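You operate a simulated robot arm through the tools that you are given. There is no shell and no other tool. Be economical: measure what you need, move in short steps, check, and stop when the job is done.

You run a simulated robot arm. Do the job below in one go: nothing can be reset, and whatever is moved stays where it is left.

Task
Put the large green glove pack from the glove tray on the top of the front bench. Then put the sample jar on the top of the front bench away on the top of the rusty table. Then open the basket gate, take the test glass labelled "N3" from the top of the carton table and put it in the inside of the hoist basket, then shut the gate. Then stack the tin that says "A" from the pump bench top on top of the tin marked "E". Then put the film roll on the pump bench top away on the top of the long table. Keep to this order. Set down upright: sample jar, test glass, film roll.

It is judged by the outcome, as a careful person would: the job done as asked, and still so three seconds after it is handed in. It fails if anything else is knocked over, pushed out of place, dropped, spilled or broken.

Robot
A 6-joint arm with a fingered hand on a trunk, on a base that drives. Base frame: it is fixed to the floor where the robot stands at the start and does not move with it; the origin is under the middle of the robot, x ahead of it, y to its left, z up. Units: mm, rad, N and s.
With the tool pointing down near the work surface it reaches from about 200 to 540 mm from the robot's upright axis, wherever it stands. Its first joint turns from -2.897 to 2.897 rad. Places, roughly: basket gate [1700, 3700, 700]; film roll (6x7x11 cm) [-2700, 8500, 800]; green glove pack [500, 0, 750]; inside of the hoist basket [1900, 3700, 600]; sample jar [-250, -750, 750]; test glass [-1250, 5000, 750]; tin [-2750, 8500, 750]; top of the front bench [-700, -600, 800]; top of the long table [-1200, 8000, 700]; top of the rusty table [-1600, 1600, 800]. Payload 3.1 kg.
The TCP is the grasp point between the finger pads, 22 mm short of the fingertips. In the tool frame z runs along the fingers and y along their closing line. The gripper opens to 132 mm. The gripper's body begins 60 mm behind the TCP. The gripper is a hand of 4 fingers: y runs from the thumb to the fingers, the wrist lies at [0, 0, -218] in the tool frame, and closing takes about 1.5 s.
Orientation is told as [roll, pitch, yaw] about the base's x, y, z axes, in that order, counted from this pose: with the fingers straight down and closing along the base's y, the tool's x points along the base's -x, its y along +y and its z along -z.

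Tools
- The arm moves only by the tool step_arm. Its argument "deltas" is a list of rows, each an object (a shift or turn left out is 0, a gripper value left out holds the last) with "offset": the shift along the base's x, y, z in mm, a list of three; "delta_rot": the turn, a rotation vector about the base's x, y, z in rad, a list of three; "grip": the finger opening in mm, from 0 to 132. In form: [{"offset": [x, y, z], "delta_rot": [ax, ay, az], "grip": grip}, ...]. A call has 1 to 20 rows; each row is the pose to reach, as a shift and turn from the pose commanded when the call began. A row lasts 0.2 s, in which the tool goes at most 50 mm and 0.15 rad; a call with a longer step from one row to the next is refused whole, and so is a gripper value outside its range. A pose out of reach is approached as far as the arm can. The call stops where the force on the tool passes 40 N (or 10 N more than at its start, if that is more) or the arm is blocked; 0.2 s more then pass. Each finger travels about 153 mm/s and halts on what it meets, pressing with about 27 N; the grip force reading is that of the motor and also rises with nothing between the fingers. The clock runs only during rows and for 0.2 s after the last one: add rows that repeat a pose to give the fingers time. The reply holds the time, the measured pose of the TCP, the force on the tool along the base axes, the opening and the grip force, in the units named above and with some noise, with the torque about the TCP (base axes, N m) and any sound that the robot's microphone picked up, and new pictures: "show" is both (left out), scene, wrist or none.
- Cameras (640 x 400 px; columns grow to the right, rows downward): "scene" is now at [-18.1, 90.7, 1560.9]; the picture's right is [-0.79, -0.62, 0.00], its down [-0.51, 0.65, -0.57] and it looks along [0.35, -0.45, -0.82] (base axes); focal length 289 px, centre (320, 200). "wrist" rides on the gripper at [53, -53, -84] in the tool frame; the picture's right is [0.71, 0.71, 0.00], its down [-0.53, 0.53, -0.67] and it looks along [-0.47, 0.47, 0.74] (tool axes); focal length 247 px, centre (320, 200). There is no depth. A picture from a camera that has moved, and an enlarged one, comes with that camera's place and axes in the base frame and with its lens.
- move_column(by): slides the trunk up (or, below 0, down) by that many mm; the arm and the scene camera ride with it, the base frame stays. It gives what a move gives, with no picture.
- drive_base(legs): drives the robot by 1 to 6 legs, each [ahead, left, turn to the left] in mm, mm and rad, along the robot's own axes; the way and the turn of a leg run together, so that a leg with both is an arc; at most 1500 mm and 3.142 rad a leg. The arm and the cameras ride along, it lands a little off, and it stops where it bumps. It gives what a move gives, and a new picture of the scene camera.
- set_grasp(shape): the hand has 4 fingers and takes this shape, open, in about a second: jaw (thumb against the fingers, like two jaws); tri (thumb and two fingers); tip (a fingertip pinch); poke (one finger out to press); point (the index stretched); flat (the hand flat); cup (the hand cupped); fist (a fist). The gripper value then closes the fingers along that shape, each until it touches; the sizes above hold for jaw. It gives what a move gives, with no picture.
- pan_tilt(pan, tilt): turns the head with the scene camera to pan (to the left, within 2.705 rad either way) and tilt (down, from -0.506 to 1.204), counted from straight ahead of the robot. It gives what a move gives, and a new picture of the scene camera.
- inspect(camera, box): a new picture of the part [left, top, right, bottom] of that camera's present view, enlarged. No time passes.
- hand_in(): hands the job in; it is judged then, once.

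Work in short steps. Places have to be worked out from the pictures, the camera data and where the tool is seen: move nearer, look again, correct. Check each grasp and each placing, and mend what went wrong. You have 186 turns and 260 pictures in all, those below and enlarged ones among them. Open the gripper and draw the arm clear of the work before you hand the job in, unless the task says otherwise; then end with one line.

The tools are called by a JSON object that holds its "name" and its "arguments". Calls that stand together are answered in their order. step_arm: Moves the arm, as the interface text tells. Its arguments: {"type":"object","properties":{"deltas":{"type":"array","items":{"type":"object","properties":{"offset":{"type":"array","items":{"type":"number"}},"delta_rot":{"type":"array","items":{"type":"number"}},"grip":{"type":"number"}}}},"show":{"type":"string","enum":["both","scene","wrist","none"]}},"required":["deltas"]} The other tools are called the same way: move_column (by) slides the trunk up or down; set_grasp (shape) gives the hand a shape; drive_base (legs) drives the base; pan_tilt (pan, tilt) turns the head that bears the scene camera; inspect (camera, box) takes an enlarged picture of a part of a camera's view; hand_in () hands the job in.

At the start:

```text
time: 0.0
ee_pos: [426.7, -165.8, 1051.7]
tool_rot: [0.001, 0.0, 0.001]
contact_force: [-0.3, 0.6, -0.4]
torque: [0.03, -0.02, -0.01]
finger_gap: 132.0
finger_force: 0.0
shape: jaw
trunk travel left (down, up): [-250.0, 136.0]
robot x, y, heading: [-1.9, 0.8, -0.003]
head pan, tilt: [-0.906, 0.969]
```

scene: 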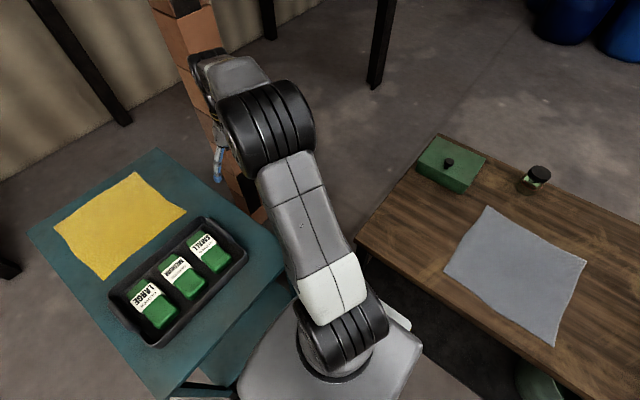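
wrist: 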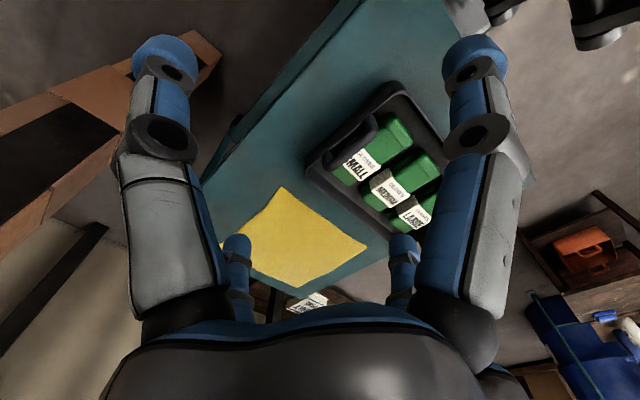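

The large pack looks to be near [470, 200, 770]. I look at the tray more directly first.

{"name": "pan_tilt", "arguments": {"pan": 0.3, "tilt": 0.95}}

{"name": "inspect", "arguments": {"camera": "wrist", "box": [280, 60, 480, 260]}}

```text
time: 1.4
ee_pos: [427.7, -166.5, 1051.4]
tool_rot: [-0.001, 0.001, 0.003]
contact_force: [0.3, 0.1, 0.3]
torque: [0.0, 0.04, -0.01]
finger_gap: 132.1
finger_force: 0.1
shape: jaw
trunk travel left (down, up): [-250.0, 136.0]
robot x, y, heading: [-3.6, 5.2, 0.004]
head pan, tilt: [0.3, 0.949]
camera scene: at [7.3, 168.5, 1562.3], right [0.29, -0.96, 0.0], down [-0.78, -0.24, -0.58], along [0.56, 0.17, -0.81], focal length 289 px, centre (320, 200)
```

scene: 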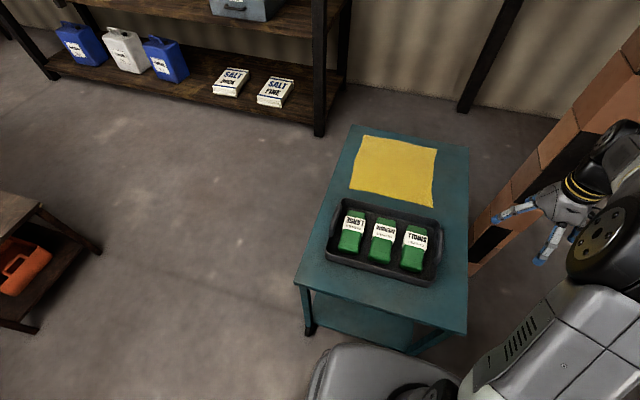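

```text
2.00 times, centred on (380, 160) of wrist
camera zoom: at [372.5, -218.0, 1135.8], right [-0.71, 0.71, 0.0], down [0.53, 0.53, 0.67], along [0.47, 0.47, -0.74], focal length 494 px, centre (200, 280)
```

zoom: 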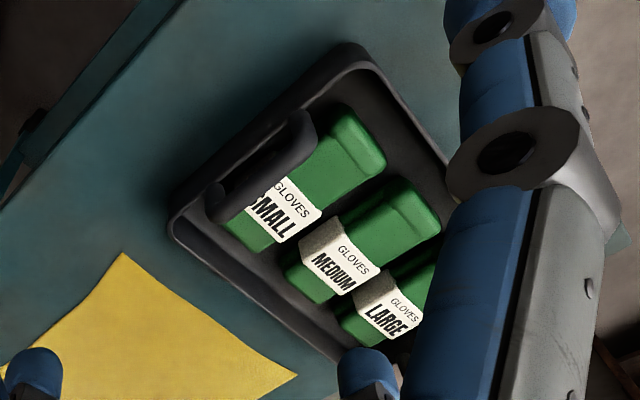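

I zoom on the tray for the pack's outline.

{"name": "inspect", "arguments": {"camera": "scene", "box": [310, 180, 470, 300]}}

{"name": "step_arm", "arguments": {"deltas": [{"offset": [0, 50, 0]}, {"offset": [0, 100, 0]}, {"offset": [0, 150, 0]}, {"offset": [0, 200, 0]}, {"offset": [0, 250, 0]}, {"offset": [10, 300, 0]}, {"offset": [20, 340, 0]}, {"offset": [30, 366, 0]}, {"offset": [30, 366, -40]}, {"offset": [30, 366, -80]}, {"offset": [30, 366, -80]}], "show": "both"}}

```text
3.33 times, centred on (390, 240) of scene
camera zoom: at [7.3, 168.5, 1562.3], right [0.29, -0.96, 0.0], down [-0.78, -0.24, -0.58], along [0.56, 0.17, -0.81], focal length 963 px, centre (87, 67)
```

zoom: 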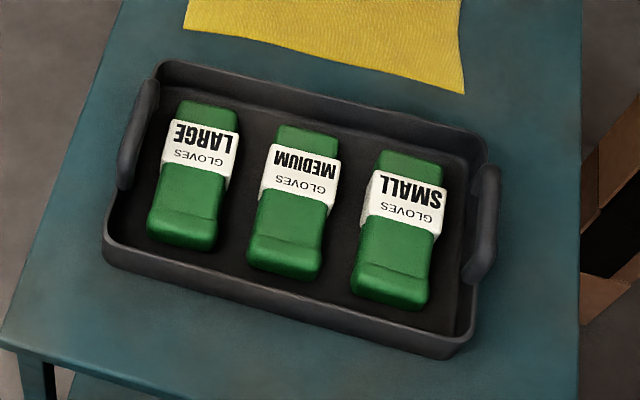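

```text
refused: row 6 steps farther than a row can; nothing moved
```

The large pack is about 130 x 58 mm, long axis near base x, centre about [470, 203]. I move above it.

{"name": "step_arm", "arguments": {"deltas": [{"offset": [0, 50, 0]}, {"offset": [0, 100, 0]}, {"offset": [0, 150, 0]}, {"offset": [0, 200, 0]}, {"offset": [5, 245, 0]}, {"offset": [10, 290, 0]}, {"offset": [20, 330, 0]}, {"offset": [35, 366, 0]}, {"offset": [40, 368, -40], "grip": 84}, {"offset": [40, 368, -80], "grip": 84}, {"offset": [40, 368, -120], "grip": 84}, {"offset": [40, 368, -120], "grip": 84}], "show": "both"}}

```text
time: 4.0
ee_pos: [466.7, 200.6, 930.8]
tool_rot: [0.0, -0.001, 0.0]
contact_force: [0.2, -0.8, 0.2]
torque: [0.0, -0.02, -0.02]
finger_gap: 84.6
finger_force: 0.0
shape: jaw
trunk travel left (down, up): [-250.0, 136.0]
robot x, y, heading: [-0.4, 1.6, -0.001]
head pan, tilt: [0.3, 0.949]
camera scene: at [6.9, 168.6, 1562.4], right [0.3, -0.96, 0.0], down [-0.78, -0.24, -0.58], along [0.56, 0.17, -0.81], focal length 289 px, centre (320, 200)
camera wrist: at [412.5, 149.4, 1015.1], right [-0.71, 0.71, 0.0], down [0.53, 0.53, 0.67], along [0.47, 0.47, -0.74], focal length 247 px, centre (320, 200)
```

scene: 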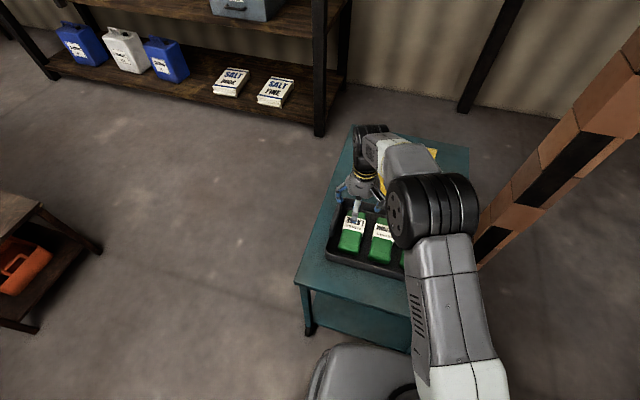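
wrist: 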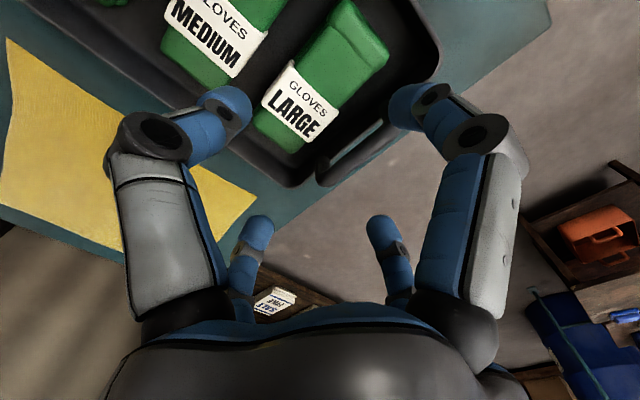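

I align over the pack's middle with small yaw and go down to just above its top to check clearances.

{"name": "step_arm", "arguments": {"deltas": [{"offset": [5, 0, -40], "delta_rot": [0, 0, 0.05], "grip": 76}, {"offset": [5, 0, -80], "delta_rot": [0, 0, 0.05], "grip": 76}, {"offset": [5, 0, -120], "delta_rot": [0, 0, 0.05], "grip": 76}, {"offset": [5, 0, -125], "delta_rot": [0, 0, 0.05], "grip": 76}], "show": "both"}}

```text
time: 5.0
ee_pos: [471.2, 201.5, 805.2]
tool_rot: [-0.001, -0.001, 0.051]
contact_force: [0.3, -2.5, -0.1]
torque: [0.03, 0.01, -0.02]
finger_gap: 75.8
finger_force: 0.0
shape: jaw
trunk travel left (down, up): [-250.0, 136.0]
robot x, y, heading: [-0.4, 2.4, -0.001]
head pan, tilt: [0.3, 0.949]
camera scene: at [7.2, 168.0, 1562.4], right [0.3, -0.96, 0.0], down [-0.78, -0.24, -0.58], along [0.56, 0.17, -0.81], focal length 289 px, centre (320, 200)
camera wrist: at [419.8, 147.7, 889.8], right [-0.74, 0.67, 0.0], down [0.5, 0.55, 0.67], along [0.45, 0.5, -0.74], focal length 247 px, centre (320, 200)
```

scene: 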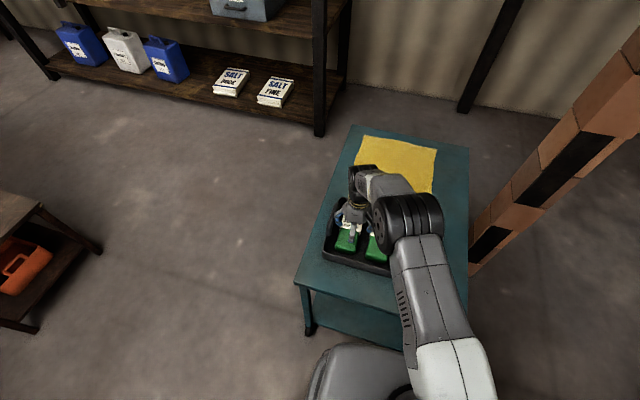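
wrist: 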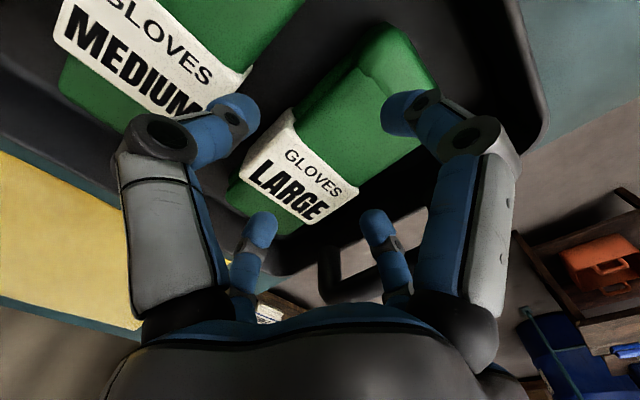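

Fingers straddle the pack. I lower in small steps.

{"name": "step_arm", "arguments": {"deltas": [{"offset": [3, 1, -10]}, {"offset": [3, 1, -20]}, {"offset": [3, 1, -20]}], "show": "wrist"}}

```text
time: 5.8
ee_pos: [475.6, 202.9, 786.4]
tool_rot: [0.001, 0.0, 0.05]
contact_force: [-0.1, -3.5, 1.4]
torque: [0.19, 0.01, -0.01]
finger_gap: 76.1
finger_force: 0.0
shape: jaw
trunk travel left (down, up): [-250.0, 136.0]
robot x, y, heading: [-0.2, 1.3, -0.001]
head pan, tilt: [0.3, 0.949]
camera wrist: at [422.8, 148.6, 870.5], right [-0.74, 0.67, 0.0], down [0.5, 0.55, 0.67], along [0.45, 0.5, -0.74], focal length 247 px, centre (320, 200)
```

wrist: 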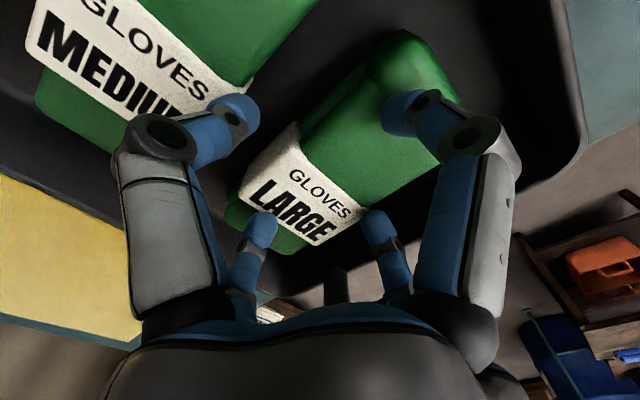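

A slight y force hints at a touch of the tray wall. I narrow the opening a little and then go 8 mm lower.

{"name": "step_arm", "arguments": {"deltas": [{"offset": [0, -2, 0], "grip": 70}, {"offset": [0, -2, -4], "grip": 70}, {"offset": [0, -2, -8], "grip": 70}, {"offset": [0, -2, -8], "grip": 70}], "show": "wrist"}}

```text
time: 6.8
ee_pos: [475.5, 201.8, 782.5]
tool_rot: [0.004, -0.009, 0.05]
contact_force: [1.3, 1.9, 36.1]
torque: [0.51, 0.32, 0.02]
finger_gap: 71.3
finger_force: 0.0
shape: jaw
trunk travel left (down, up): [-250.0, 136.0]
robot x, y, heading: [4.4, 2.5, 0.003]
head pan, tilt: [0.3, 0.949]
camera wrist: at [422.5, 146.7, 866.0], right [-0.74, 0.67, 0.0], down [0.49, 0.55, 0.68], along [0.46, 0.5, -0.74], focal length 247 px, centre (320, 200)
```

wrist: 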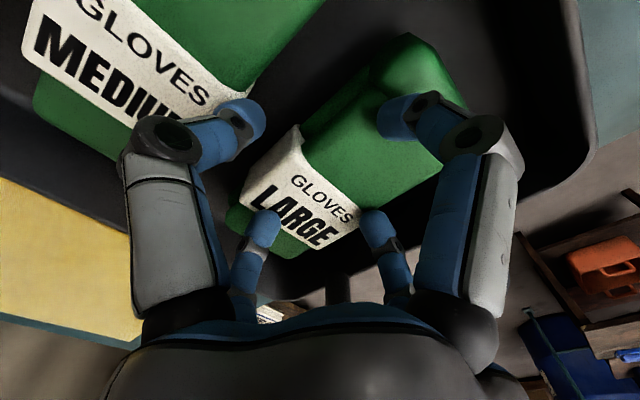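

36 N upward near the middle: the fingertips are on the tray floor (or pack edge). I raise 3 mm and close.

{"name": "step_arm", "arguments": {"deltas": [{"offset": [0, 1, 4], "grip": 70}, {"offset": [0, 1, 4], "grip": 40}, {"offset": [0, 1, 4], "grip": 40}, {"offset": [0, 1, 4], "grip": 40}, {"offset": [0, 1, 4], "grip": 40}, {"offset": [0, 1, 4], "grip": 40}], "show": "wrist"}}

```text
time: 8.2
ee_pos: [472.6, 200.5, 785.5]
tool_rot: [-0.001, -0.003, 0.05]
contact_force: [-7.5, 1.8, 30.2]
torque: [0.44, 0.9, 0.18]
finger_gap: 47.0
finger_force: 0.1
shape: jaw
trunk travel left (down, up): [-250.0, 136.0]
robot x, y, heading: [-0.7, 1.6, 0.001]
head pan, tilt: [0.3, 0.949]
camera wrist: at [420.6, 147.0, 868.5], right [-0.74, 0.67, 0.0], down [0.5, 0.55, 0.67], along [0.45, 0.5, -0.74], focal length 247 px, centre (320, 200)
```

wrist: 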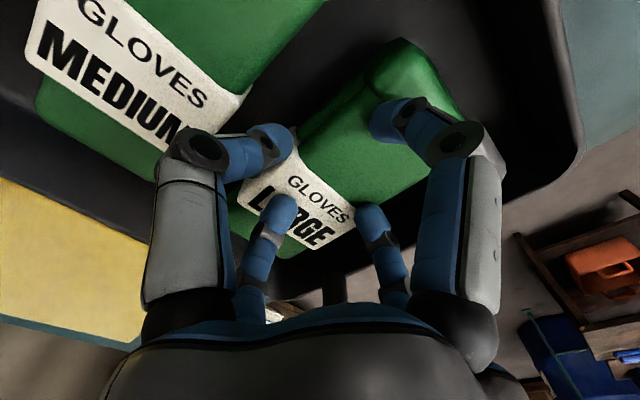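

The fingertips slid onto the pack's top rather than around it; its top must be near z 762. I open while rising and look again.

{"name": "step_arm", "arguments": {"deltas": [{"offset": [0, 0, 15], "grip": 50}, {"offset": [0, 0, 40], "grip": 84}, {"offset": [-50, 0, 70], "grip": 84}, {"offset": [-90, 0, 90], "grip": 84}, {"offset": [-90, 0, 90], "grip": 84}], "show": "both"}}

{"name": "inspect", "arguments": {"camera": "scene", "box": [310, 180, 470, 300]}}

```text
refused: row 3 steps farther than a row can; nothing moved
```

```text
3.33 times, centred on (390, 240) of scene
camera zoom: at [2.3, 167.2, 1562.6], right [0.3, -0.96, 0.0], down [-0.77, -0.24, -0.58], along [0.56, 0.17, -0.81], focal length 963 px, centre (87, 67)
```

zoom: 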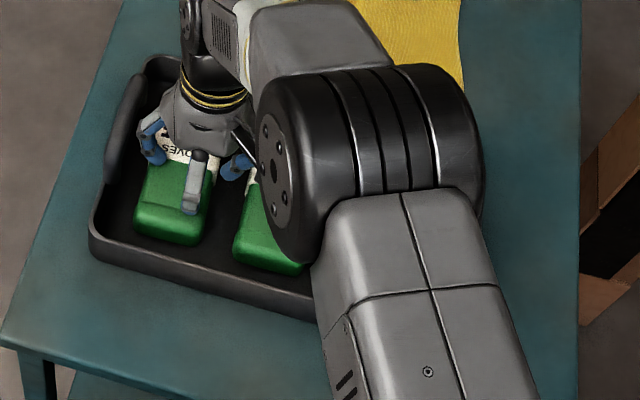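

The pictures suggest the four fingers stand crosswise (±x and ±y), so the ±x ones sat on the pack. I rise and look at other hand shapes.

{"name": "step_arm", "arguments": {"deltas": [{"offset": [0, 0, 20], "grip": 50}, {"offset": [0, 0, 50], "grip": 84}, {"offset": [-20, 0, 90], "grip": 100}, {"offset": [-40, 0, 130], "grip": 132}], "show": "wrist"}}

{"name": "set_grasp", "arguments": {"shape": "tip"}}

{"name": "inspect", "arguments": {"camera": "wrist", "box": [0, 0, 640, 400]}}

{"name": "inspect", "arguments": {"camera": "scene", "box": [310, 140, 470, 260]}}

```text
time: 9.2
ee_pos: [433.0, 203.1, 912.5]
tool_rot: [-0.001, 0.001, 0.051]
contact_force: [-0.2, -0.2, -0.8]
torque: [0.01, -0.02, 0.02]
finger_gap: 132.2
finger_force: 0.1
shape: jaw
trunk travel left (down, up): [-250.0, 136.0]
robot x, y, heading: [-0.6, -3.6, 0.002]
head pan, tilt: [0.3, 0.949]
camera wrist: at [382.1, 148.1, 996.4], right [-0.74, 0.67, 0.0], down [0.5, 0.55, 0.67], along [0.45, 0.5, -0.74], focal length 247 px, centre (320, 200)
```

wrist: 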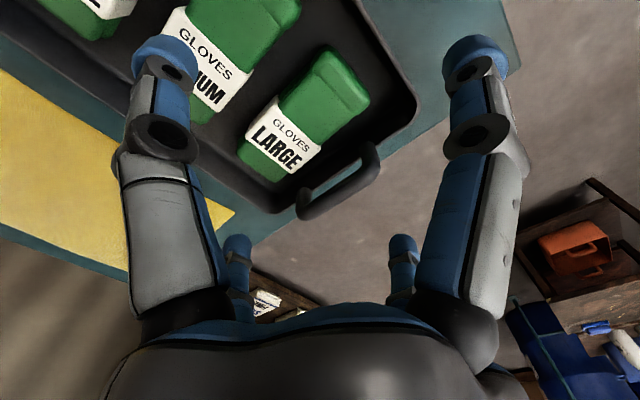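

```text
time: 10.1
ee_pos: [434.6, 202.1, 911.4]
tool_rot: [0.0, 0.0, 0.05]
contact_force: [0.1, 0.1, 0.0]
torque: [0.0, 0.02, -0.01]
finger_gap: 132.0
finger_force: 0.1
shape: tip
trunk travel left (down, up): [-250.0, 136.0]
robot x, y, heading: [0.1, -0.5, 0.0]
head pan, tilt: [0.3, 0.949]
```

```text
1.00 times, centred on (320, 200) of wrist (not enlarged: the box is as wide or as high as the picture)
camera zoom: at [383.3, 148.4, 995.6], right [-0.74, 0.67, 0.0], down [0.5, 0.55, 0.67], along [0.45, 0.5, -0.74], focal length 247 px, centre (320, 200)
```

zoom: 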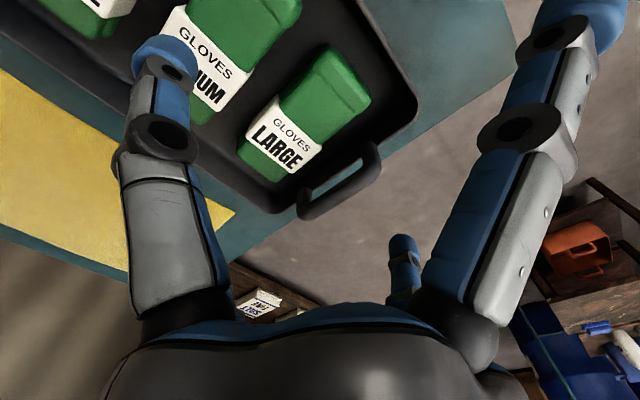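

```text
3.33 times, centred on (390, 200) of scene
camera zoom: at [7.2, 168.6, 1562.3], right [0.3, -0.96, 0.0], down [-0.78, -0.24, -0.58], along [0.56, 0.17, -0.81], focal length 963 px, centre (87, 200)
```

zoom: 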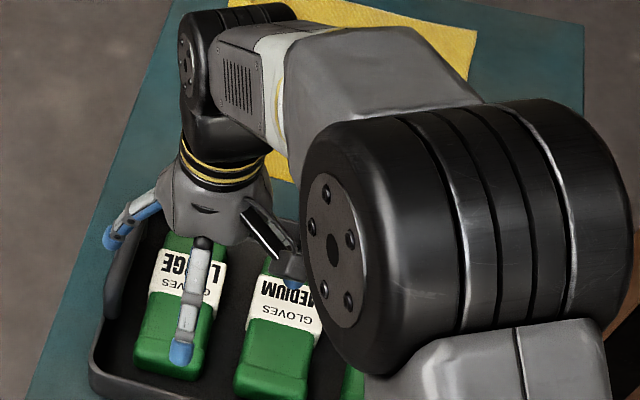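

"tip" seems to splay the ±x fingers and pinch with the ±y pair. I try closing it to 80 in the air, above the pack.

{"name": "step_arm", "arguments": {"deltas": [{"offset": [15, 1, -30], "grip": 78}, {"offset": [38, 1, -60], "grip": 78}, {"offset": [38, 1, -90], "grip": 78}, {"offset": [38, 1, -90], "grip": 78}], "show": "both"}}

{"name": "inspect", "arguments": {"camera": "scene", "box": [310, 160, 470, 280]}}

```text
time: 11.1
ee_pos: [472.2, 203.5, 821.4]
tool_rot: [-0.001, 0.001, 0.05]
contact_force: [-1.1, 0.6, -0.3]
torque: [-0.03, -0.01, 0.02]
finger_gap: 78.7
finger_force: 0.0
shape: tip
trunk travel left (down, up): [-250.0, 136.0]
robot x, y, heading: [-0.8, -0.3, 0.003]
head pan, tilt: [0.3, 0.949]
camera scene: at [7.2, 168.5, 1562.4], right [0.3, -0.96, 0.0], down [-0.78, -0.24, -0.58], along [0.56, 0.17, -0.81], focal length 289 px, centre (320, 200)
camera wrist: at [421.2, 148.7, 906.4], right [-0.74, 0.67, 0.0], down [0.5, 0.55, 0.67], along [0.45, 0.5, -0.74], focal length 247 px, centre (320, 200)
```

scene: 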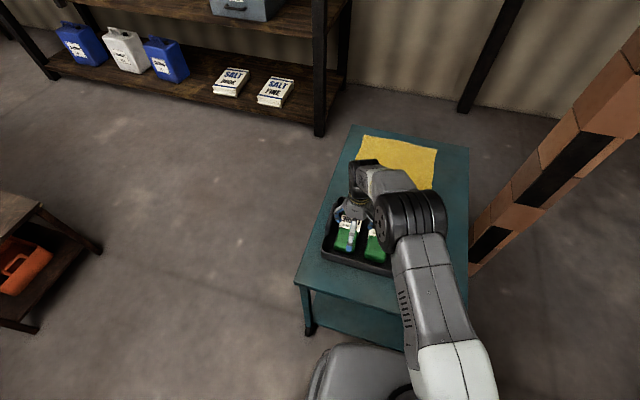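
wrist: 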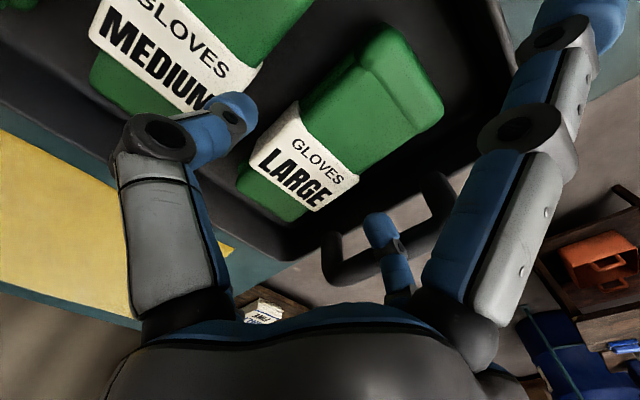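

```text
3.33 times, centred on (390, 220) of scene
camera zoom: at [7.2, 168.5, 1562.4], right [0.3, -0.96, 0.0], down [-0.78, -0.24, -0.58], along [0.56, 0.17, -0.81], focal length 963 px, centre (87, 133)
```

zoom: 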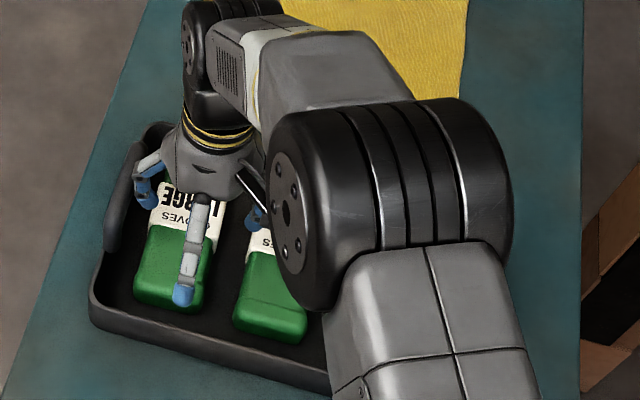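

The pinch pair works. I zoom on the wrist view to measure the pack edges and the tray wall.

{"name": "inspect", "arguments": {"camera": "wrist", "box": [200, 20, 520, 260]}}

```text
1.67 times, centred on (360, 140) of wrist
camera zoom: at [421.2, 148.7, 906.4], right [-0.74, 0.67, 0.0], down [0.5, 0.55, 0.67], along [0.45, 0.5, -0.74], focal length 412 px, centre (253, 300)
```

zoom: 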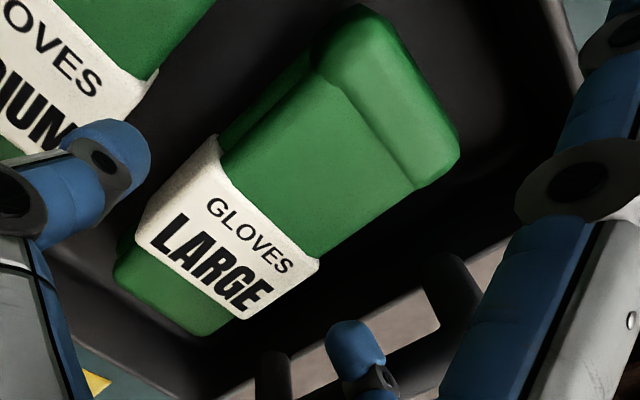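

The pack is now near [478, 212], yaw 0, about 56–60 wide (the tray shifted about 12 mm in y during the first contact). I align and lower with the pinch pair.

{"name": "step_arm", "arguments": {"deltas": [{"offset": [6, 9, -5], "delta_rot": [0, 0, -0.05], "grip": 76}, {"offset": [6, 9, -25], "delta_rot": [0, 0, -0.05], "grip": 76}, {"offset": [6, 9, -36], "delta_rot": [0, 0, -0.05], "grip": 76}, {"offset": [6, 9, -44], "delta_rot": [0, 0, -0.05], "grip": 76}, {"offset": [6, 9, -44], "delta_rot": [0, 0, -0.05], "grip": 76}], "show": "wrist"}}

{"name": "inspect", "arguments": {"camera": "scene", "box": [310, 160, 470, 280]}}

```text
time: 12.3
ee_pos: [480.1, 211.6, 782.0]
tool_rot: [0.003, -0.007, -0.002]
contact_force: [0.0, -6.9, 25.5]
torque: [1.57, 0.05, -0.06]
finger_gap: 75.7
finger_force: 0.1
shape: tip
trunk travel left (down, up): [-250.0, 136.0]
robot x, y, heading: [0.7, -1.9, -0.003]
head pan, tilt: [0.3, 0.949]
camera wrist: at [424.3, 159.1, 865.5], right [-0.71, 0.71, 0.0], down [0.52, 0.52, 0.67], along [0.48, 0.48, -0.74], focal length 247 px, centre (320, 200)
```

wrist: 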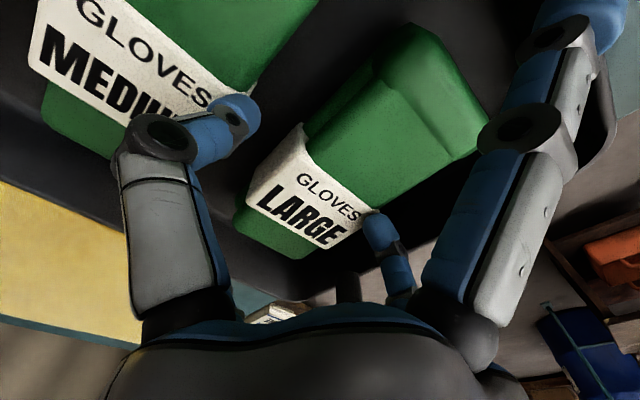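

```text
3.33 times, centred on (390, 220) of scene
camera zoom: at [4.2, 165.6, 1562.9], right [0.3, -0.96, 0.0], down [-0.78, -0.24, -0.58], along [0.56, 0.17, -0.81], focal length 963 px, centre (87, 133)
```

zoom: 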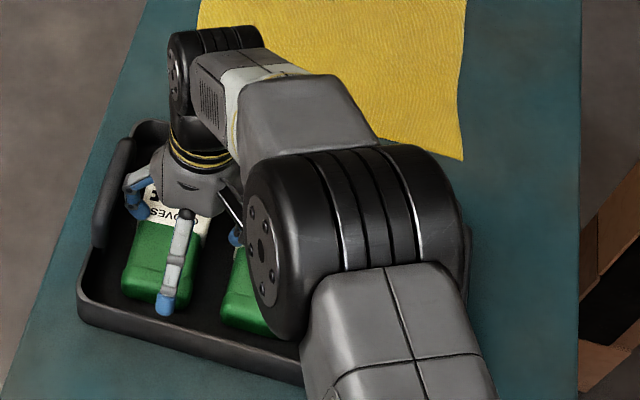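

The +y finger stands on the tray wall. I rise 25 mm, narrow to 67 and look again.

{"name": "step_arm", "arguments": {"deltas": [{"offset": [0, 0, 15], "grip": 76}, {"offset": [0, 0, 25], "grip": 67}, {"offset": [0, 0, 25], "grip": 67}], "show": "wrist"}}

{"name": "inspect", "arguments": {"camera": "wrist", "box": [200, 20, 520, 260]}}

```text
time: 13.1
ee_pos: [478.1, 212.5, 802.6]
tool_rot: [0.001, 0.003, 0.001]
contact_force: [0.2, 0.7, 0.2]
torque: [-0.01, 0.0, 0.01]
finger_gap: 67.7
finger_force: 0.0
shape: tip
trunk travel left (down, up): [-250.0, 136.0]
robot x, y, heading: [-1.6, 3.0, -0.002]
head pan, tilt: [0.3, 0.949]
camera wrist: at [424.1, 160.6, 887.3], right [-0.71, 0.71, 0.0], down [0.53, 0.53, 0.67], along [0.47, 0.47, -0.74], focal length 247 px, centre (320, 200)
```

wrist: 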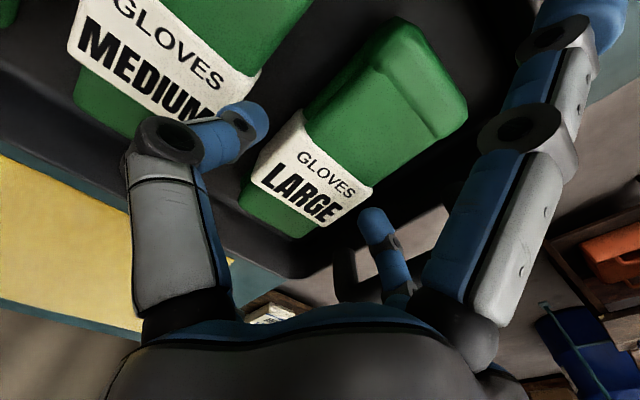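

```text
1.67 times, centred on (360, 140) of wrist
camera zoom: at [424.1, 160.6, 887.3], right [-0.71, 0.71, 0.0], down [0.53, 0.53, 0.67], along [0.47, 0.47, -0.74], focal length 412 px, centre (253, 300)
```

zoom: 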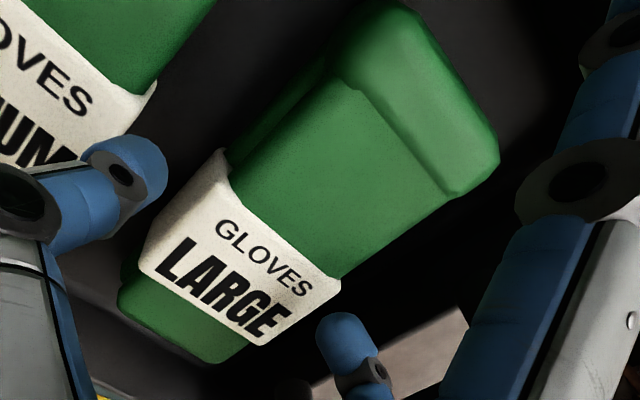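

The pack's centre now measures about y 221 (tray pushed a bit more). I shift +9 in y and lower carefully with 67 opening.

{"name": "step_arm", "arguments": {"deltas": [{"offset": [0, 8, 0]}, {"offset": [0, 8, -10]}, {"offset": [0, 8, -18]}, {"offset": [0, 8, -23]}, {"offset": [0, 8, -23]}], "show": "wrist"}}

```text
time: 14.3
ee_pos: [478.7, 218.3, 781.9]
tool_rot: [0.002, -0.003, 0.0]
contact_force: [-1.7, -5.6, 15.5]
torque: [0.92, 0.05, 0.01]
finger_gap: 67.7
finger_force: 0.0
shape: tip
trunk travel left (down, up): [-250.0, 136.0]
robot x, y, heading: [1.1, 0.8, 0.001]
head pan, tilt: [0.3, 0.949]
camera wrist: at [424.2, 166.9, 866.6], right [-0.71, 0.71, 0.0], down [0.52, 0.52, 0.67], along [0.48, 0.47, -0.74], focal length 247 px, centre (320, 200)
```

wrist: 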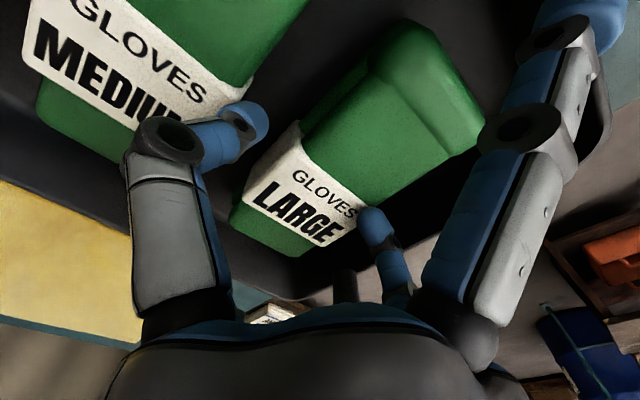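

The +y knuckle meets the tray handle. I back up 3 mm and try closing here; the gap will tell whether the pads take the sides.

{"name": "step_arm", "arguments": {"deltas": [{"offset": [0, 0, 2]}, {"offset": [0, 0, 2], "grip": 50}, {"offset": [0, 0, 2], "grip": 50}, {"offset": [0, 0, 2], "grip": 50}, {"offset": [0, 0, 2], "grip": 50}], "show": "wrist"}}

```text
time: 15.5
ee_pos: [478.3, 219.2, 783.5]
tool_rot: [0.002, -0.003, 0.001]
contact_force: [2.3, 3.1, 15.2]
torque: [0.8, 0.0, -0.08]
finger_gap: 56.9
finger_force: 0.1
shape: tip
trunk travel left (down, up): [-250.0, 136.0]
robot x, y, heading: [1.6, -0.9, 0.0]
head pan, tilt: [0.3, 0.949]
camera wrist: at [424.1, 167.8, 867.6], right [-0.71, 0.71, 0.0], down [0.52, 0.53, 0.67], along [0.47, 0.47, -0.74], focal length 247 px, centre (320, 200)
```

wrist: 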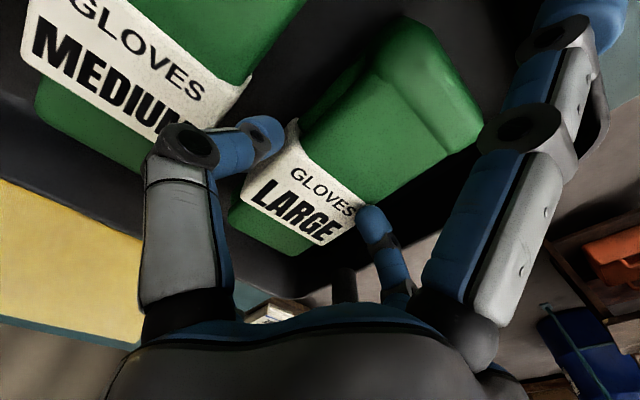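

Gap stopped at 57, i.e. on the pack's sides. I squeeze further and lift gently.

{"name": "step_arm", "arguments": {"deltas": [{"offset": [0, 0, 0], "grip": 20}, {"offset": [0, 0, 0], "grip": 20}, {"offset": [0, 0, 0], "grip": 20}, {"offset": [0, 0, 0], "grip": 20}, {"offset": [0, 0, 10], "grip": 20}, {"offset": [0, 0, 25], "grip": 20}, {"offset": [0, 0, 25], "grip": 20}], "show": "wrist"}}

```text
time: 17.1
ee_pos: [478.7, 218.1, 806.8]
tool_rot: [-0.003, 0.001, 0.002]
contact_force: [0.2, -0.2, -0.2]
torque: [0.03, 0.01, 0.03]
finger_gap: 20.3
finger_force: 0.1
shape: tip
trunk travel left (down, up): [-250.0, 136.0]
robot x, y, heading: [1.8, 0.1, -0.004]
head pan, tilt: [0.3, 0.949]
camera wrist: at [424.4, 167.5, 891.3], right [-0.71, 0.71, 0.0], down [0.53, 0.53, 0.67], along [0.47, 0.47, -0.75], focal length 247 px, centre (320, 200)
```

wrist: 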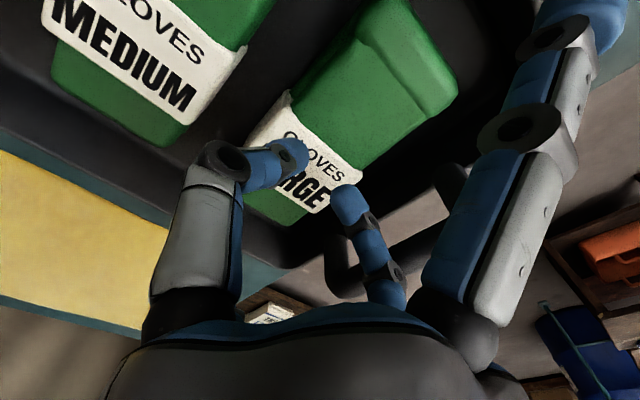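

The pads slipped off the rounded top: they need to go deeper but the knuckle meets the handle. I'll use the four-finger jaw turned 45°, whose knuckles reach out less in y.

{"name": "step_arm", "arguments": {"deltas": [{"offset": [0, 0, 30], "grip": 40}, {"offset": [-5, 0, 70], "delta_rot": [0, 0, -0.13], "grip": 90}, {"offset": [-5, 0, 80], "delta_rot": [0, 0, -0.26], "grip": 90}, {"offset": [-5, 0, 80], "delta_rot": [0, 0, -0.39], "grip": 90}, {"offset": [-5, 0, 80], "delta_rot": [0, 0, -0.52], "grip": 90}, {"offset": [-5, 0, 80], "delta_rot": [0, 0, -0.65], "grip": 90}, {"offset": [-5, 0, 80], "delta_rot": [0, 0, -0.785], "grip": 90}], "show": "none"}}

{"name": "set_grasp", "arguments": {"shape": "jaw"}}

{"name": "step_arm", "arguments": {"deltas": [{"grip": 96}, {"grip": 96}, {"grip": 96}], "show": "wrist"}}

{"name": "inspect", "arguments": {"camera": "scene", "box": [310, 160, 470, 280]}}

```text
time: 18.7
ee_pos: [474.2, 218.8, 887.5]
tool_rot: [0.0, 0.0, -0.787]
contact_force: [0.1, 0.7, -0.2]
torque: [0.0, -0.01, 0.02]
finger_gap: 89.6
finger_force: 0.0
shape: tip
trunk travel left (down, up): [-250.0, 136.0]
robot x, y, heading: [-3.8, -2.1, 0.001]
head pan, tilt: [0.3, 0.949]
```

```text
time: 19.6
ee_pos: [473.6, 220.2, 887.5]
tool_rot: [0.0, 0.0, -0.782]
contact_force: [0.2, 0.8, -0.1]
torque: [0.0, 0.03, 0.0]
finger_gap: 131.8
finger_force: 0.1
shape: jaw
trunk travel left (down, up): [-250.0, 136.0]
robot x, y, heading: [0.7, 2.4, -0.002]
head pan, tilt: [0.3, 0.949]
```

```text
time: 20.4
ee_pos: [473.0, 219.3, 887.9]
tool_rot: [0.0, 0.001, -0.786]
contact_force: [0.4, 0.1, -0.6]
torque: [0.02, 0.02, 0.0]
finger_gap: 96.5
finger_force: 0.1
shape: jaw
trunk travel left (down, up): [-250.0, 136.0]
robot x, y, heading: [1.7, 1.7, 0.007]
head pan, tilt: [0.3, 0.949]
camera wrist: at [397.7, 221.3, 971.9], right [0.0, 1.0, 0.0], down [0.74, 0.0, 0.67], along [0.67, 0.0, -0.74], focal length 247 px, centre (320, 200)
```

wrist: 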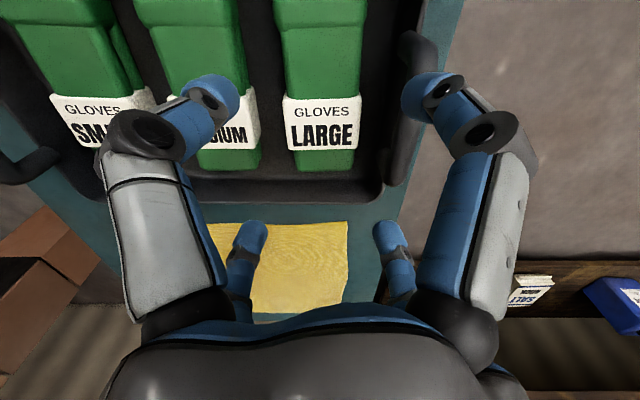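

```text
3.33 times, centred on (390, 220) of scene
camera zoom: at [7.3, 168.6, 1562.3], right [0.3, -0.96, 0.0], down [-0.78, -0.24, -0.58], along [0.56, 0.17, -0.81], focal length 963 px, centre (87, 133)
```

zoom: 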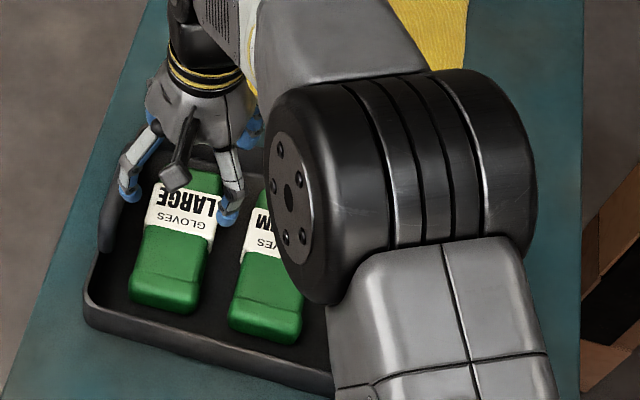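

Clear view: label spans about x 469–518, pack centre about y 222, handle inner edge about +60. I align at x 484, y 222 with opening 92 and lower to z ~790.

{"name": "step_arm", "arguments": {"deltas": [{"offset": [10, 3, -40], "grip": 92}, {"offset": [11, 3, -80], "grip": 92}, {"offset": [11, 3, -97], "grip": 92}, {"offset": [11, 3, -97], "grip": 92}], "show": "wrist"}}

```text
time: 21.4
ee_pos: [484.7, 221.8, 789.6]
tool_rot: [0.0, -0.001, -0.785]
contact_force: [0.3, -1.0, -0.2]
torque: [0.01, -0.05, 0.02]
finger_gap: 92.2
finger_force: 0.1
shape: jaw
trunk travel left (down, up): [-250.0, 136.0]
robot x, y, heading: [3.4, -2.1, 0.001]
head pan, tilt: [0.3, 0.949]
camera wrist: at [408.5, 224.1, 874.6], right [0.0, 1.0, 0.0], down [0.74, 0.0, 0.67], along [0.67, 0.0, -0.74], focal length 247 px, centre (320, 200)
```

wrist: 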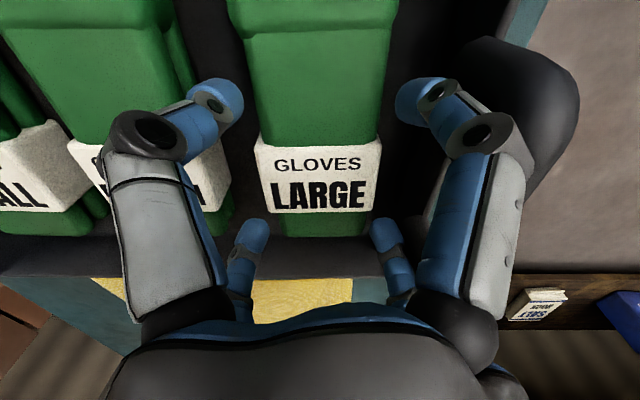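

Well centred with fingers clear of both sides. I lower further in small steps.

{"name": "step_arm", "arguments": {"deltas": [{"offset": [0, 0, -8]}, {"offset": [0, 0, -14]}, {"offset": [0, 0, -20]}, {"offset": [0, 0, -20]}], "show": "wrist"}}

```text
time: 22.4
ee_pos: [485.5, 223.1, 771.0]
tool_rot: [-0.001, 0.001, -0.786]
contact_force: [0.5, -4.4, 5.7]
torque: [0.07, -0.01, -0.03]
finger_gap: 92.7
finger_force: 0.0
shape: jaw
trunk travel left (down, up): [-250.0, 136.0]
robot x, y, heading: [0.6, 0.4, -0.002]
head pan, tilt: [0.3, 0.949]
camera wrist: at [408.4, 223.9, 854.6], right [0.0, 1.0, 0.0], down [0.74, 0.0, 0.67], along [0.67, 0.0, -0.74], focal length 247 px, centre (320, 200)
```

wrist: 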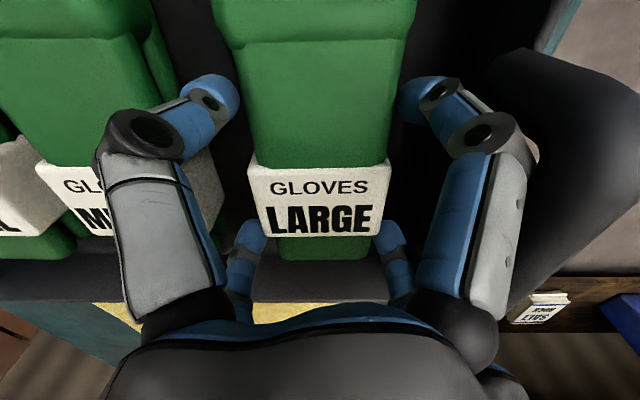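

Fingers are well down at the sides (tips at z≈749). I close firmly.

{"name": "step_arm", "arguments": {"deltas": [{"grip": 60}, {"grip": 40}, {"grip": 40}, {"grip": 40}, {"grip": 40}, {"grip": 40}], "show": "wrist"}}

```text
time: 23.8
ee_pos: [485.8, 223.2, 770.4]
tool_rot: [-0.001, 0.001, -0.785]
contact_force: [0.9, -2.4, 0.9]
torque: [-0.02, 0.02, 0.01]
finger_gap: 88.0
finger_force: 26.6
shape: jaw
trunk travel left (down, up): [-250.0, 136.0]
robot x, y, heading: [-1.3, 3.2, 0.003]
head pan, tilt: [0.3, 0.949]
camera wrist: at [408.3, 224.1, 854.5], right [0.0, 1.0, 0.0], down [0.74, 0.0, 0.67], along [0.67, 0.0, -0.74], focal length 247 px, centre (320, 200)
```

wrist: 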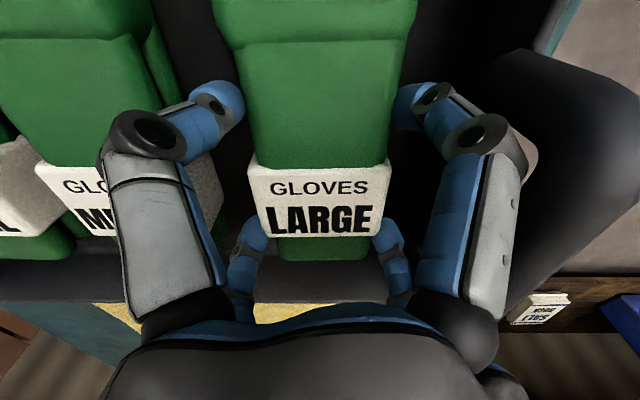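

Firm grip (26.6 N at 88). I lift straight up.

{"name": "step_arm", "arguments": {"deltas": [{"offset": [0, 0, 15]}, {"offset": [0, 0, 40]}, {"offset": [0, 0, 80]}, {"offset": [-10, 0, 120]}, {"offset": [-20, 0, 160]}, {"offset": [-20, 0, 160]}], "show": "both"}}

{"name": "pan_tilt", "arguments": {"pan": -1.3, "tilt": 0.9}}

```text
time: 25.2
ee_pos: [463.7, 222.3, 930.1]
tool_rot: [-0.002, 0.001, -0.786]
contact_force: [-0.2, -0.4, -1.0]
torque: [0.03, -0.02, 0.02]
finger_gap: 88.1
finger_force: 26.7
shape: jaw
trunk travel left (down, up): [-250.0, 136.0]
robot x, y, heading: [-1.3, -0.5, 0.001]
head pan, tilt: [0.3, 0.949]
camera scene: at [7.9, 168.9, 1562.3], right [0.3, -0.96, 0.0], down [-0.78, -0.24, -0.58], along [0.56, 0.17, -0.81], focal length 289 px, centre (320, 200)
camera wrist: at [388.7, 224.4, 1014.7], right [0.0, 1.0, 0.0], down [0.74, 0.0, 0.67], along [0.67, 0.0, -0.74], focal length 247 px, centre (320, 200)
```

scene: 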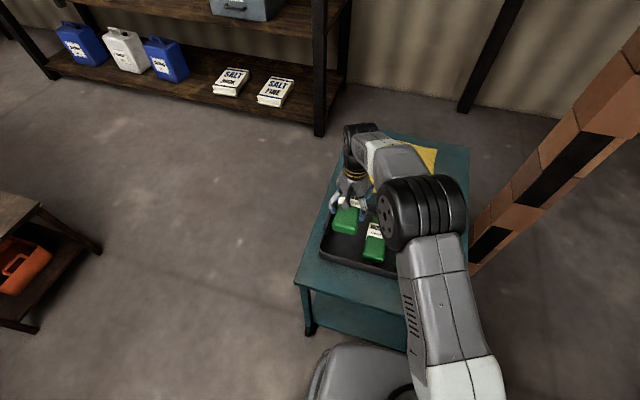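
wrist: 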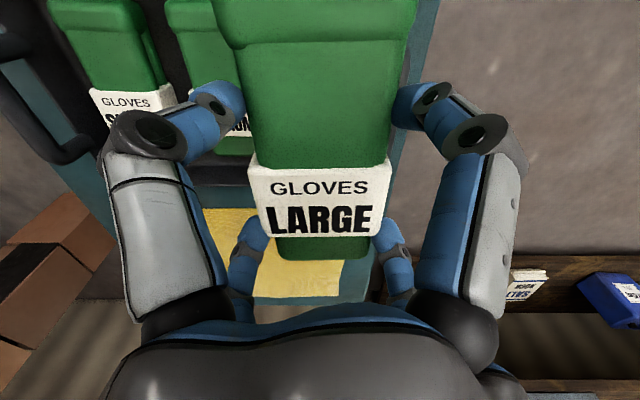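

```text
time: 26.9
ee_pos: [465.2, 223.6, 930.3]
tool_rot: [0.001, -0.001, -0.786]
contact_force: [-0.9, 0.3, -1.8]
torque: [0.01, -0.01, 0.01]
finger_gap: 88.2
finger_force: 27.0
shape: jaw
trunk travel left (down, up): [-250.0, 136.0]
robot x, y, heading: [-0.4, 3.4, 0.001]
head pan, tilt: [-1.3, 0.901]
camera scene: at [-41.8, 74.5, 1566.0], right [-0.96, -0.27, 0.0], down [-0.21, 0.76, -0.62], along [0.17, -0.6, -0.78], focal length 289 px, centre (320, 200)
```

scene: 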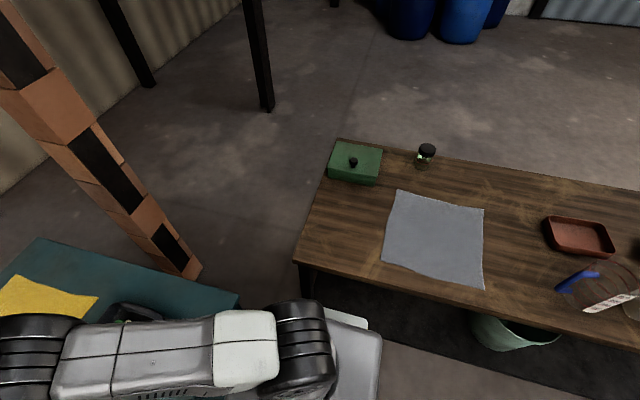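

Pack held. The bench's free spot is near [15, -440]; I swing around in two arcs, turning the pack with the arm.

{"name": "step_arm", "arguments": {"deltas": [{"offset": [9, -42, 5], "delta_rot": [0, 0, -0.065]}, {"offset": [14, -84, 10], "delta_rot": [0, 0, -0.13]}, {"offset": [16, -126, 15], "delta_rot": [0, 0, -0.196]}, {"offset": [14, -167, 20], "delta_rot": [0, 0, -0.262]}, {"offset": [8, -207, 20], "delta_rot": [0, 0, -0.327]}, {"offset": [0, -246, 20], "delta_rot": [0, 0, -0.393]}, {"offset": [-12, -283, 20], "delta_rot": [0, 0, -0.458]}, {"offset": [-27, -318, 20], "delta_rot": [0, 0, -0.524]}, {"offset": [-44, -352, 20], "delta_rot": [0, 0, -0.589]}, {"offset": [-56, -386, 20], "delta_rot": [0, 0, -0.655]}, {"offset": [-71, -419, 20], "delta_rot": [0, 0, -0.72]}, {"offset": [-89, -451, 20], "delta_rot": [0, 0, -0.785]}], "show": "none"}}

{"name": "step_arm", "arguments": {"deltas": [{"offset": [-20, -30, 0], "delta_rot": [0, 0, -0.065]}, {"offset": [-43, -58, 0], "delta_rot": [0, 0, -0.13]}, {"offset": [-68, -85, 0], "delta_rot": [0, 0, -0.196]}, {"offset": [-95, -109, 0], "delta_rot": [0, 0, -0.262]}, {"offset": [-124, -131, 0], "delta_rot": [0, 0, -0.327]}, {"offset": [-155, -151, 0], "delta_rot": [0, 0, -0.393]}, {"offset": [-188, -168, 0], "delta_rot": [0, 0, -0.458]}, {"offset": [-222, -183, 0], "delta_rot": [0, 0, -0.524]}, {"offset": [-256, -194, 0], "delta_rot": [0, 0, -0.589]}, {"offset": [-292, -203, 0], "delta_rot": [0, 0, -0.655]}, {"offset": [-327, -208, 0], "delta_rot": [0, 0, -0.72]}, {"offset": [-361, -211, 0], "delta_rot": [0, 0, -0.785]}, {"offset": [-361, -211, 0], "delta_rot": [0, 0, -0.785]}], "show": "both"}}

```text
time: 29.5
ee_pos: [375.6, -229.4, 950.3]
tool_rot: [0.0, 0.001, -1.571]
contact_force: [0.6, -0.5, -0.4]
torque: [0.01, 0.0, -0.01]
finger_gap: 88.5
finger_force: 26.5
shape: jaw
trunk travel left (down, up): [-250.0, 136.0]
robot x, y, heading: [0.5, -0.4, 0.001]
head pan, tilt: [-1.3, 0.901]
```

```text
time: 32.3
ee_pos: [14.1, -439.2, 951.0]
tool_rot: [-0.002, -0.001, -2.356]
contact_force: [-0.1, -0.1, -1.1]
torque: [0.0, 0.03, 0.0]
finger_gap: 87.9
finger_force: 27.1
shape: jaw
trunk travel left (down, up): [-250.0, 136.0]
robot x, y, heading: [0.4, -0.5, -0.001]
head pan, tilt: [-1.3, 0.901]
camera scene: at [-41.5, 74.1, 1566.0], right [-0.96, -0.27, 0.0], down [-0.21, 0.76, -0.62], along [0.17, -0.6, -0.78], focal length 289 px, centre (320, 200)
camera wrist: at [13.3, -362.0, 1035.0], right [1.0, 0.0, 0.0], down [0.0, -0.74, 0.67], along [0.0, -0.67, -0.74], focal length 247 px, centre (320, 200)
```

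scene: 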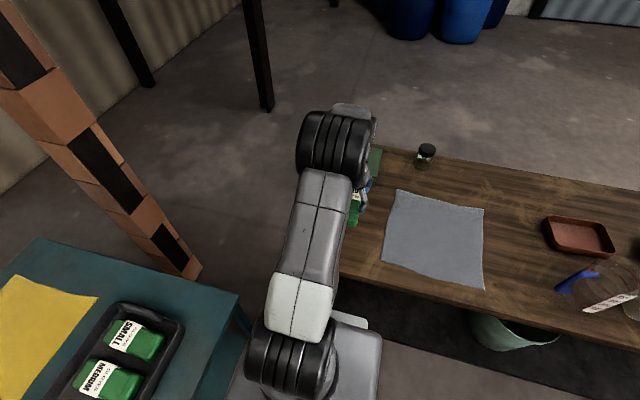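
wrist: 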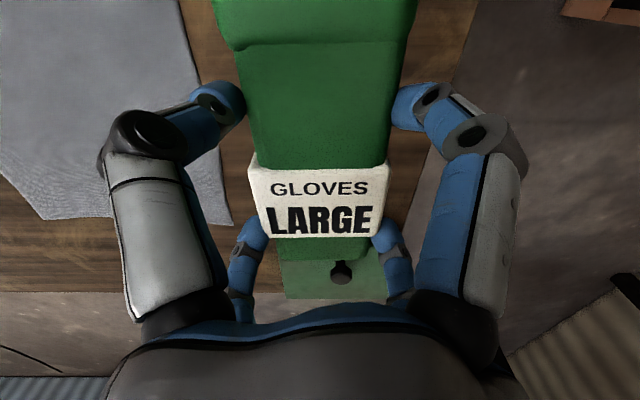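

The bench top seems to be around z 800–860. I lower in small steps, watching the force.

{"name": "step_arm", "arguments": {"deltas": [{"offset": [0, 20, -10]}, {"offset": [0, 24, -20]}, {"offset": [0, 24, -30]}, {"offset": [0, 24, -37]}, {"offset": [0, 24, -44]}, {"offset": [0, 24, -51]}, {"offset": [0, 24, -58]}, {"offset": [0, 24, -65]}, {"offset": [0, 24, -72]}], "show": "wrist"}}

```text
time: 34.3
ee_pos: [13.7, -415.7, 877.7]
tool_rot: [0.0, 0.0, -2.356]
contact_force: [-0.1, 0.3, -0.5]
torque: [-0.04, 0.01, -0.02]
finger_gap: 88.0
finger_force: 26.8
shape: jaw
trunk travel left (down, up): [-250.0, 136.0]
robot x, y, heading: [1.3, 1.3, 0.002]
head pan, tilt: [-1.3, 0.901]
camera wrist: at [13.8, -338.7, 962.4], right [1.0, 0.0, 0.0], down [0.0, -0.74, 0.67], along [0.0, -0.67, -0.74], focal length 247 px, centre (320, 200)
```

wrist: 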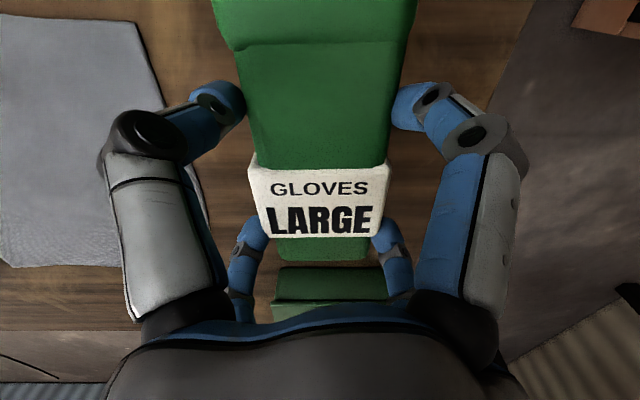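

No contact yet. Continue lowering at 5 mm per row.

{"name": "step_arm", "arguments": {"deltas": [{"offset": [0, 0, -8]}, {"offset": [0, 0, -16]}, {"offset": [0, 0, -24]}, {"offset": [0, 0, -30]}, {"offset": [0, 0, -35]}, {"offset": [0, 0, -40]}, {"offset": [0, 0, -45]}, {"offset": [0, 0, -50]}, {"offset": [0, 0, -55]}, {"offset": [0, 0, -60]}], "show": "wrist"}}

```text
time: 36.5
ee_pos: [15.6, -415.9, 818.9]
tool_rot: [0.001, 0.001, -2.355]
contact_force: [-0.5, 0.6, 0.1]
torque: [-0.03, 0.03, 0.03]
finger_gap: 88.3
finger_force: 26.5
shape: jaw
trunk travel left (down, up): [-250.0, 136.0]
robot x, y, heading: [1.6, 3.2, 0.004]
head pan, tilt: [-1.3, 0.901]
camera wrist: at [13.5, -339.0, 903.0], right [1.0, 0.0, 0.0], down [0.0, -0.74, 0.67], along [0.0, -0.67, -0.74], focal length 247 px, centre (320, 200)
```

wrist: 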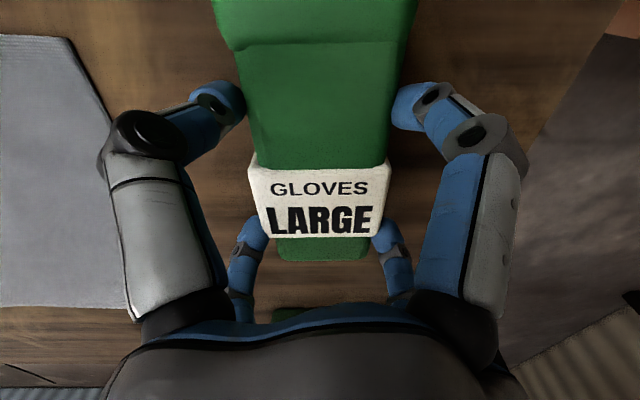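

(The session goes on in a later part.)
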